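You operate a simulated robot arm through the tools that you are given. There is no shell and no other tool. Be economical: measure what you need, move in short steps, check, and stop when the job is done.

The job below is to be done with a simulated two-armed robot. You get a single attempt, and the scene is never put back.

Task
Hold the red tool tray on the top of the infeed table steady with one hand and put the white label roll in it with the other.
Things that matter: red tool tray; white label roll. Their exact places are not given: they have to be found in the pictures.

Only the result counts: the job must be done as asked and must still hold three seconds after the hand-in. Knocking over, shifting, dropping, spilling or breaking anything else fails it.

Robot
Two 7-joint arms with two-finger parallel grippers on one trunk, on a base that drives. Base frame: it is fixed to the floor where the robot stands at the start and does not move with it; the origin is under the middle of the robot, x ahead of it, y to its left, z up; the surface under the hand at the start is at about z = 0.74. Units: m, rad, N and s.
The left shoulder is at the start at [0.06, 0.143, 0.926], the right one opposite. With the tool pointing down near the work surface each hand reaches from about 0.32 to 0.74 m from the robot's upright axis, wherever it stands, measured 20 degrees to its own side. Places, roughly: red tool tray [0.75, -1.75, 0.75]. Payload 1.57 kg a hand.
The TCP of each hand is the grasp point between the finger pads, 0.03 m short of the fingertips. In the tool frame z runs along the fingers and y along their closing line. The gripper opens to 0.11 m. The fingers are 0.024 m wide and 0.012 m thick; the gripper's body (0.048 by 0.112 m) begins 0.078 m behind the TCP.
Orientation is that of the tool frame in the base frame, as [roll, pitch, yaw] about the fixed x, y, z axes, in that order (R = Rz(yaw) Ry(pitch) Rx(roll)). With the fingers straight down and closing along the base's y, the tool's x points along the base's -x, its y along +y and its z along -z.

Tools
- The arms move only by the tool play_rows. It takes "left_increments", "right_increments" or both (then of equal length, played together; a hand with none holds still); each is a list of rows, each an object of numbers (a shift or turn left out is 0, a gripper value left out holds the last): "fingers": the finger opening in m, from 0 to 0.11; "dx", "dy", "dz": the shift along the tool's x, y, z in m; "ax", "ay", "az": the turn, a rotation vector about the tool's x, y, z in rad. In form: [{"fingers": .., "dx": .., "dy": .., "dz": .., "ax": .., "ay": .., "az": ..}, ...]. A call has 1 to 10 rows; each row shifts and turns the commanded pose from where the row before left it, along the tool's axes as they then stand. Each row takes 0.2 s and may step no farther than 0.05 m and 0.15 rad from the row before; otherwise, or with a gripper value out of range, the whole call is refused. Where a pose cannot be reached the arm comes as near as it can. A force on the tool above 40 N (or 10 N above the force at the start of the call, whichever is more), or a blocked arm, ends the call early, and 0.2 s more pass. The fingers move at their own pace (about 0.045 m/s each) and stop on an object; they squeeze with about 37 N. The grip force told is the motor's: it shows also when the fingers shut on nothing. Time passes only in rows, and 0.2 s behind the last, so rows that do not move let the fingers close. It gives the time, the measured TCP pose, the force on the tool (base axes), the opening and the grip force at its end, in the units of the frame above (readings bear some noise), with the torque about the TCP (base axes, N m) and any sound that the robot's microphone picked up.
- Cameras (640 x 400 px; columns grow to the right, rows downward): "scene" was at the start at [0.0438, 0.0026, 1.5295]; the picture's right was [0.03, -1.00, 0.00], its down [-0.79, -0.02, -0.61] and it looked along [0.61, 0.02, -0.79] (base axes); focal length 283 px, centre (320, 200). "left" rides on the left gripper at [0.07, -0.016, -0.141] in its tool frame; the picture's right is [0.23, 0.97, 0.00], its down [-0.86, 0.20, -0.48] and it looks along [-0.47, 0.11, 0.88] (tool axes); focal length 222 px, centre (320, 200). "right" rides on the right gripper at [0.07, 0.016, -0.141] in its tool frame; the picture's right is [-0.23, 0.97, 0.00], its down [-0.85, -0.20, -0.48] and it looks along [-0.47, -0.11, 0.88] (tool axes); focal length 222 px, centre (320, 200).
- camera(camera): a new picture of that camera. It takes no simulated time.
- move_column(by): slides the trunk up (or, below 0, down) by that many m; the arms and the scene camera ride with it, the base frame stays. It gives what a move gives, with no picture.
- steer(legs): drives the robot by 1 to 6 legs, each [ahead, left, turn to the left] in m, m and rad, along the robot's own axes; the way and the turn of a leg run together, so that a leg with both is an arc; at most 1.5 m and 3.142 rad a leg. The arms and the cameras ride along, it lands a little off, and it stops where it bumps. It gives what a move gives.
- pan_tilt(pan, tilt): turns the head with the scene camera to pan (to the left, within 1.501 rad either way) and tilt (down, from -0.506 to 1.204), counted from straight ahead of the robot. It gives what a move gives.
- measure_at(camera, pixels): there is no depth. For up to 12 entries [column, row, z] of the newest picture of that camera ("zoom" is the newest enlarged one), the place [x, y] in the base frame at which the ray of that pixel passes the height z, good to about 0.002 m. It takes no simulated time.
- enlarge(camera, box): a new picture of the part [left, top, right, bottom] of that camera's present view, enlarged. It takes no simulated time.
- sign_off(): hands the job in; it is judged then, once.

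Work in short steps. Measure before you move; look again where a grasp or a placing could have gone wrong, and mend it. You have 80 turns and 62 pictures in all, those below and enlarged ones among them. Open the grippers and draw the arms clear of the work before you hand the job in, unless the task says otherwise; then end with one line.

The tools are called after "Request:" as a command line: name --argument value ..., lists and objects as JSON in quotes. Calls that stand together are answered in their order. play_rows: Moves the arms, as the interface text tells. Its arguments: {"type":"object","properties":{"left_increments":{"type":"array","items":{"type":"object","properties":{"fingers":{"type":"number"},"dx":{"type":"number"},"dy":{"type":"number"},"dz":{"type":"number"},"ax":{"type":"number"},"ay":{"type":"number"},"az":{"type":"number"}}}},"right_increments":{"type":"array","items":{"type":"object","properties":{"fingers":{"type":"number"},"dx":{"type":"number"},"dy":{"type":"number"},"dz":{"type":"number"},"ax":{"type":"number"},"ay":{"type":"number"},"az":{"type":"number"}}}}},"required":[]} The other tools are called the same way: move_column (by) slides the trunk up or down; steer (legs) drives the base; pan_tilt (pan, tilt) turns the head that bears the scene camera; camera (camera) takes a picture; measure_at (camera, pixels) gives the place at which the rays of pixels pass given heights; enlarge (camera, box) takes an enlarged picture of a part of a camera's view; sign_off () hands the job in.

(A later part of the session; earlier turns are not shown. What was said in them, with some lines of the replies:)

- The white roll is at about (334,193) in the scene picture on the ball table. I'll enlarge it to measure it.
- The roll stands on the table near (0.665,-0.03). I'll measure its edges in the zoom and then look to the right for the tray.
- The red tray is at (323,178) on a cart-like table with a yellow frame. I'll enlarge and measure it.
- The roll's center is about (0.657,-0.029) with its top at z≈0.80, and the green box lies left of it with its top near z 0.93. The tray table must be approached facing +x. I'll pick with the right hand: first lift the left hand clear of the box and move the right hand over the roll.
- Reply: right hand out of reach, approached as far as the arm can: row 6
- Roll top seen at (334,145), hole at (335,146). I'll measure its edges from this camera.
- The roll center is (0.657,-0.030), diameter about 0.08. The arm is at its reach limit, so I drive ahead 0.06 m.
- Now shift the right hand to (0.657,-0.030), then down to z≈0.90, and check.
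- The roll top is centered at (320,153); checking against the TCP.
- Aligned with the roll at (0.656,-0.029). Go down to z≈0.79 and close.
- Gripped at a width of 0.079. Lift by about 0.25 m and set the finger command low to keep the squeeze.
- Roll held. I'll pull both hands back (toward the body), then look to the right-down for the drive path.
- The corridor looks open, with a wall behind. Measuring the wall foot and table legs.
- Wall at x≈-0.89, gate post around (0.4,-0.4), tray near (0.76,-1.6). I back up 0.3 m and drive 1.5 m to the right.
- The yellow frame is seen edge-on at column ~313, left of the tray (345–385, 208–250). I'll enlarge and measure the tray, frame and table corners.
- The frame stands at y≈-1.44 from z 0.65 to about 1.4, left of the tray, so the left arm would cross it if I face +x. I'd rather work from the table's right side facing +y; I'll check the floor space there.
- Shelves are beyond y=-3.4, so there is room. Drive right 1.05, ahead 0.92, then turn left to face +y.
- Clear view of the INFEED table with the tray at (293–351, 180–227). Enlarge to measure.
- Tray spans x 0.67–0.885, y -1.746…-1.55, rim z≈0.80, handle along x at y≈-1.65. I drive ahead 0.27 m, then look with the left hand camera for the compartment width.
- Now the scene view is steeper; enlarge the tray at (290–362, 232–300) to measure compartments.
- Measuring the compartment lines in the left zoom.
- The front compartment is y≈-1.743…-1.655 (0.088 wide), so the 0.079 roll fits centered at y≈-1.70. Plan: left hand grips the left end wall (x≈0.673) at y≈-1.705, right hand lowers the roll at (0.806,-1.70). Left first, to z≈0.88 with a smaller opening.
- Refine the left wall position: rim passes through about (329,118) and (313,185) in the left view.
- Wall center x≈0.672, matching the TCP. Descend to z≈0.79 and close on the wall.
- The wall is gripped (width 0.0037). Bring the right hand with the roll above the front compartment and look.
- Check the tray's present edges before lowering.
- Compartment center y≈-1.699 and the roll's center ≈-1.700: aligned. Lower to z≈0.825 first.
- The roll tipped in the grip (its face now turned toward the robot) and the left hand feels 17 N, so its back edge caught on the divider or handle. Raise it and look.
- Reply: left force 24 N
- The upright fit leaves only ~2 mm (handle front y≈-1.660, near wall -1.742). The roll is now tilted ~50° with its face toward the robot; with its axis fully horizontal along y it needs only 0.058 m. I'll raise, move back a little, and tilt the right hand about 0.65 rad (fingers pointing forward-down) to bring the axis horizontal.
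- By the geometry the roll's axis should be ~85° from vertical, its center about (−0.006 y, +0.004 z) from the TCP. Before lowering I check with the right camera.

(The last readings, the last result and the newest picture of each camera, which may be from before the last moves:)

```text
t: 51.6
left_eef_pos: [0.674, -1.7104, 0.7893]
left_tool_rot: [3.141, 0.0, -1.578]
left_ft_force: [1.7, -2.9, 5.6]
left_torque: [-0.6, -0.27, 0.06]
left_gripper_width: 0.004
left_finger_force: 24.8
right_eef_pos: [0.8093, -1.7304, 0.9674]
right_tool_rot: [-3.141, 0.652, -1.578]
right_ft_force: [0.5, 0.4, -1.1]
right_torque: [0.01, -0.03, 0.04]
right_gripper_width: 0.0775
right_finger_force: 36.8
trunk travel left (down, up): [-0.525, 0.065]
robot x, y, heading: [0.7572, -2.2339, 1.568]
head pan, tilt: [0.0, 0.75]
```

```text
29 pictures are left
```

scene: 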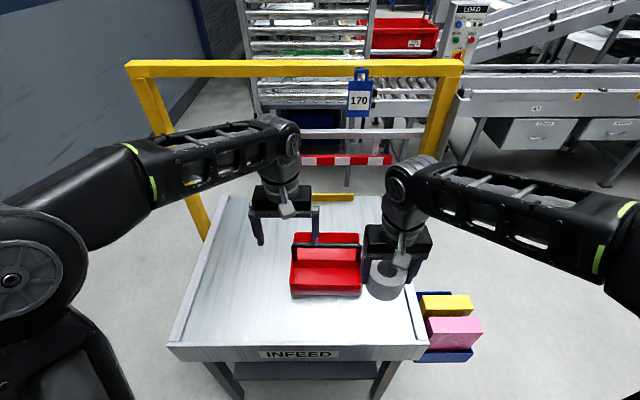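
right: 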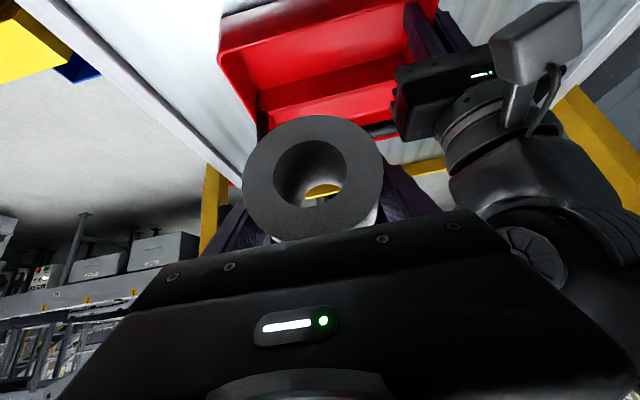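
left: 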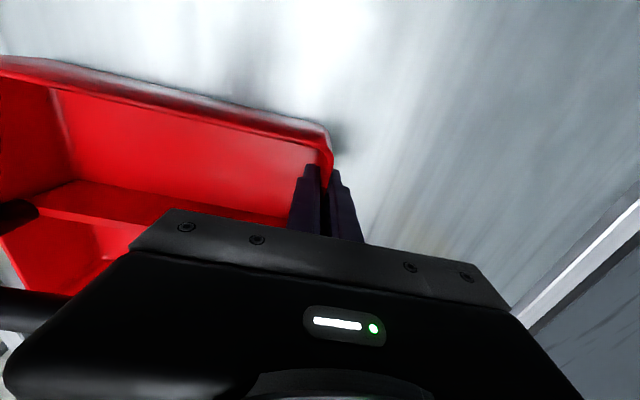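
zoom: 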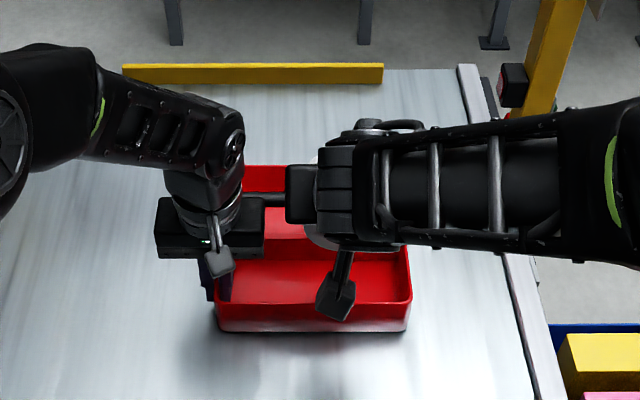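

The hole geometry (near center (311,173), far center ≈(325,208)) confirms ~48° in the tool frame, so now ~85°. Move over the compartment and lower to z≈0.847.

Request:
play_rows --right_increments '[{"dx": -0.0266, "dz": 0.0203}, {}, {"dx": 0.0243, "dz": 0.0318}, {"dx": 0.0243, "dz": 0.0318}, {"dx": 0.0243, "dz": 0.0318}, {}, {}]'

Request:
camera --camera "right"

Request:
enlarge --camera "scene" --box '[230, 170, 430, 320]'

```text
t: 53.2
left_eef_pos: [0.6743, -1.7097, 0.7887]
left_tool_rot: [3.142, 0.0, -1.577]
left_ft_force: [-1.5, 1.1, -1.8]
left_torque: [-0.3, -0.03, 0.14]
left_gripper_width: 0.0039
left_finger_force: 24.7
right_eef_pos: [0.8063, -1.6952, 0.8463]
right_tool_rot: [-3.141, 0.654, -1.579]
right_ft_force: [0.8, 0.2, -1.1]
right_torque: [0.03, 0.01, 0.0]
right_gripper_width: 0.0776
right_finger_force: 36.8
trunk travel left (down, up): [-0.525, 0.065]
robot x, y, heading: [0.7529, -2.2385, 1.563]
head pan, tilt: [0.0, 0.75]
```

```text
28 pictures are left
```

right: 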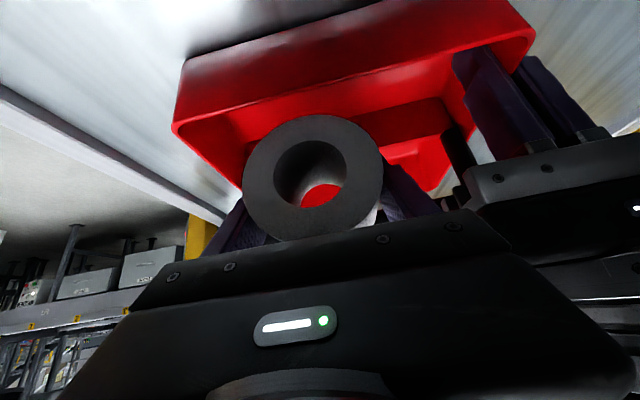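

```text
2.67 times, centred on (330, 245) of scene
```

zoom: 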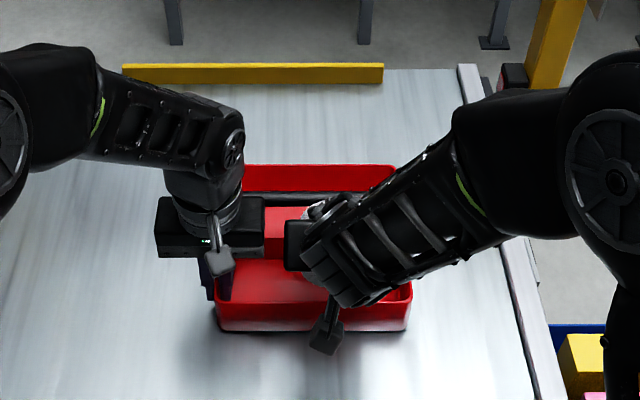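

No contact so far and the roll's hold is unchanged. Lower further to z≈0.79.

Request:
play_rows --right_increments '[{"dx": 0.0121, "dz": 0.0159}, {"dx": 0.0121, "dz": 0.0159}, {"dx": 0.006, "dz": 0.008}, {}, {}]'

Request:
camera --camera "right"

```text
t: 54.5
left_eef_pos: [0.6742, -1.7084, 0.7893]
left_tool_rot: [-3.141, -0.001, -1.577]
left_ft_force: [0.1, 0.6, -2.5]
left_torque: [0.01, 0.02, 0.02]
left_gripper_width: 0.0039
left_finger_force: 24.7
right_eef_pos: [0.8093, -1.6925, 0.797]
right_tool_rot: [3.14, 0.655, -1.578]
right_ft_force: [0.2, -0.5, -0.6]
right_torque: [0.0, -0.01, 0.03]
right_gripper_width: 0.0773
right_finger_force: 36.6
trunk travel left (down, up): [-0.525, 0.065]
robot x, y, heading: [0.7553, -2.2372, 1.56]
head pan, tilt: [0.0, 0.75]
```

```text
26 pictures are left
```

right: 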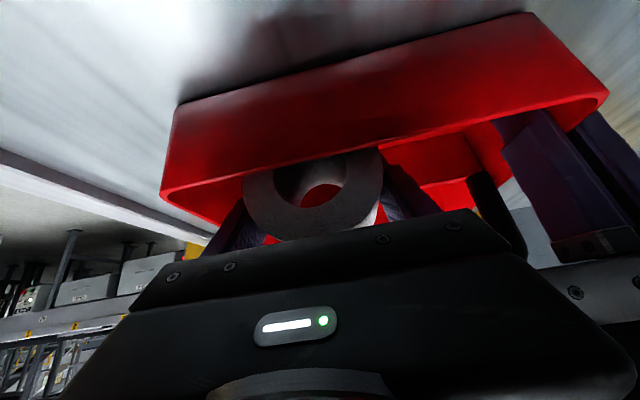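

The roll is entering behind the near wall without force. Nudge 3 mm toward the robot and lower another 9 mm.

Request:
play_rows --right_increments '[{"dx": 0.0024, "dz": -0.0018}, {"dx": 0.003, "dz": 0.004}, {"dx": 0.0025, "dz": 0.0032}, {}, {}]'

```text
t: 55.6
left_eef_pos: [0.6731, -1.7076, 0.789]
left_tool_rot: [-3.14, 0.001, -1.578]
left_ft_force: [-0.3, 0.4, -3.6]
left_torque: [-0.01, 0.03, -0.01]
left_gripper_width: 0.0041
left_finger_force: 25.2
right_eef_pos: [0.8097, -1.6971, 0.7883]
right_tool_rot: [3.141, 0.652, -1.577]
right_ft_force: [-0.9, 0.6, -1.6]
right_torque: [0.01, 0.0, 0.01]
right_gripper_width: 0.078
right_finger_force: 36.7
trunk travel left (down, up): [-0.525, 0.065]
robot x, y, heading: [0.7601, -2.2335, 1.566]
head pan, tilt: [0.0, 0.75]
```

Still no contact; the roll is only a few mm above the tray floor. Release gently to 0.094.

Request:
play_rows --right_increments '[{"fingers": 0.094}, {}, {}, {}]'

Request:
camera --camera "right"

```text
t: 56.6
left_eef_pos: [0.6746, -1.7093, 0.7892]
left_tool_rot: [3.141, 0.001, -1.576]
left_ft_force: [0.5, 0.6, -3.6]
left_torque: [0.0, 0.01, 0.06]
left_gripper_width: 0.004
left_finger_force: 24.6
right_eef_pos: [0.8089, -1.6981, 0.7871]
right_tool_rot: [3.141, 0.653, -1.579]
right_ft_force: [-0.5, 0.0, 0.5]
right_torque: [0.0, 0.01, -0.01]
right_gripper_width: 0.0945
right_finger_force: 0.3
trunk travel left (down, up): [-0.525, 0.065]
robot x, y, heading: [0.7567, -2.2346, 1.564]
head pan, tilt: [0.0, 0.75]
```

```text
25 pictures are left
```

right: 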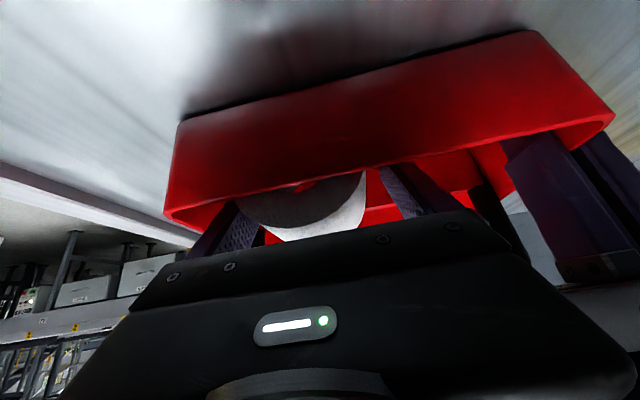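

Released; the roll settled in the compartment. Withdraw the right hand along its tool axis.

Request:
play_rows --right_increments '[{"dz": -0.02}, {"dz": -0.03}, {"dz": -0.04}, {"dz": -0.045}, {"dz": -0.045}, {"dy": -0.04}, {"dy": -0.04}, {"dy": -0.04}, {}]'

Request:
enlarge --camera "scene" --box '[230, 170, 430, 320]'

```text
t: 58.6
left_eef_pos: [0.6745, -1.7096, 0.7885]
left_tool_rot: [-3.141, -0.002, -1.578]
left_ft_force: [-0.5, 0.0, -3.0]
left_torque: [-0.31, -0.01, -0.08]
left_gripper_width: 0.004
left_finger_force: 24.9
right_eef_pos: [0.922, -1.7828, 0.9335]
right_tool_rot: [-3.141, 0.651, -1.577]
right_ft_force: [0.7, -0.3, 1.0]
right_torque: [0.04, 0.0, 0.0]
right_gripper_width: 0.0942
right_finger_force: 0.1
right hand out of reach, approached as far as the arm can: row 7, 8
trunk travel left (down, up): [-0.525, 0.065]
robot x, y, heading: [0.7594, -2.2352, 1.56]
head pan, tilt: [0.0, 0.75]
```

```text
2.67 times, centred on (330, 245) of scene
```

zoom: 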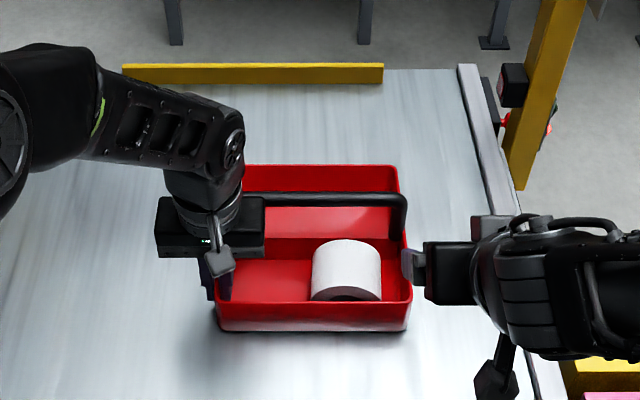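

The roll lies on its side inside the front compartment at zoom (345,270). Now open the left hand slightly and lift straight up; also untilt and raise the right hand.

Request:
play_rows --left_increments '[{"fingers": 0.03}, {}, {}, {"dz": -0.03}, {"dz": -0.04}, {"dz": -0.04}, {"dz": -0.05}, {"dz": -0.05}, {"dz": -0.03}, {}]' --right_increments '[{}, {}, {}, {"dz": -0.03}, {"dz": -0.03}, {"dz": -0.03}, {"ay": 0.13}, {"ay": 0.13}, {"ay": 0.13}, {}]'

Request:
enlarge --camera "scene" --box '[230, 170, 430, 320]'

```text
t: 60.9
left_eef_pos: [0.6768, -1.7061, 1.0272]
left_tool_rot: [-3.141, -0.001, -1.578]
left_ft_force: [0.2, -0.4, -0.1]
left_torque: [-0.01, -0.01, -0.01]
left_gripper_width: 0.0297
left_finger_force: 0.0
right_eef_pos: [0.9184, -1.8181, 1.0187]
right_tool_rot: [3.139, 0.262, -1.577]
right_ft_force: [0.4, 0.2, -0.7]
right_torque: [0.0, -0.02, -0.01]
right_gripper_width: 0.0941
right_finger_force: 0.1
right hand out of reach, approached as far as the arm can: row 4, 5, 6
trunk travel left (down, up): [-0.525, 0.065]
robot x, y, heading: [0.7526, -2.2386, 1.566]
head pan, tilt: [0.0, 0.75]
```

```text
2.67 times, centred on (330, 245) of scene
```

zoom: 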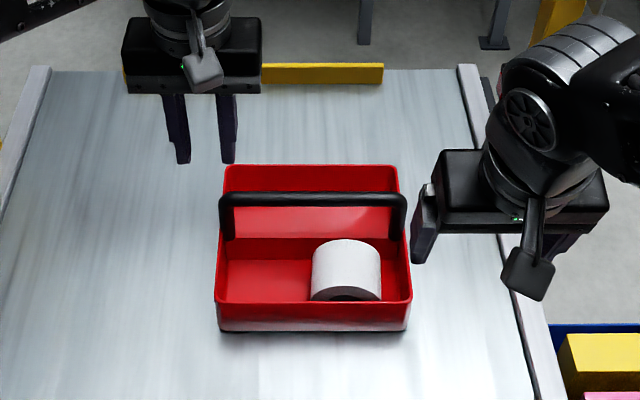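

The tray stands undisturbed with the roll in it. Open both grippers fully, then back the robot away 0.3 m.

Request:
play_rows --left_increments '[{"fingers": 0.11, "dx": 0.04}, {"dx": 0.04}, {"dx": 0.04}, {}, {}, {}]' --right_increments '[{"fingers": 0.11, "dx": 0.03}, {"dx": 0.03}, {}, {}, {}, {}]'

Request:
steer --legs '[[-0.3, 0, 0]]'

Request:
camera --camera "scene"

```text
t: 62.2
left_eef_pos: [0.6733, -1.827, 1.0254]
left_tool_rot: [3.141, 0.0, -1.578]
left_ft_force: [-0.4, 0.6, 0.0]
left_torque: [-0.03, 0.01, 0.01]
left_gripper_width: 0.1099
left_finger_force: 0.0
right_eef_pos: [0.9175, -1.8747, 1.001]
right_tool_rot: [3.141, 0.261, -1.579]
right_ft_force: [0.0, -0.4, 0.7]
right_torque: [-0.01, -0.02, -0.01]
right_gripper_width: 0.11
right_finger_force: 0.0
trunk travel left (down, up): [-0.525, 0.065]
robot x, y, heading: [0.7531, -2.238, 1.565]
head pan, tilt: [0.0, 0.75]
```

```text
t: 64.3
left_eef_pos: [0.672, -2.1229, 1.0251]
left_tool_rot: [3.141, 0.0, -1.58]
left_ft_force: [0.4, -0.1, 0.6]
left_torque: [0.02, -0.02, 0.0]
left_gripper_width: 0.11
left_finger_force: 0.1
right_eef_pos: [0.9164, -2.1708, 1.0005]
right_tool_rot: [-3.141, 0.264, -1.578]
right_ft_force: [0.0, 0.0, -0.2]
right_torque: [0.02, -0.02, -0.03]
right_gripper_width: 0.11
right_finger_force: 0.1
trunk travel left (down, up): [-0.525, 0.065]
robot x, y, heading: [0.7514, -2.5316, 1.561]
head pan, tilt: [0.0, 0.75]
```

```text
22 pictures are left
```

scene: 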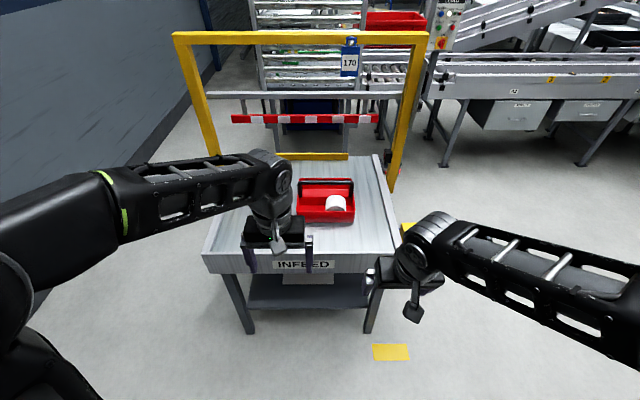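

The roll sits in the tray at (336,203), both hands are open and clear, and nothing else was disturbed. Handing in.

Request:
sign_off

```text
The job is handed in.
```

The white label roll is in the front compartment of the red tool tray on the infeed table, lying on its side because it was too tight a fit upright. The left hand held the tray steady throughout, and both hands are now open and clear.
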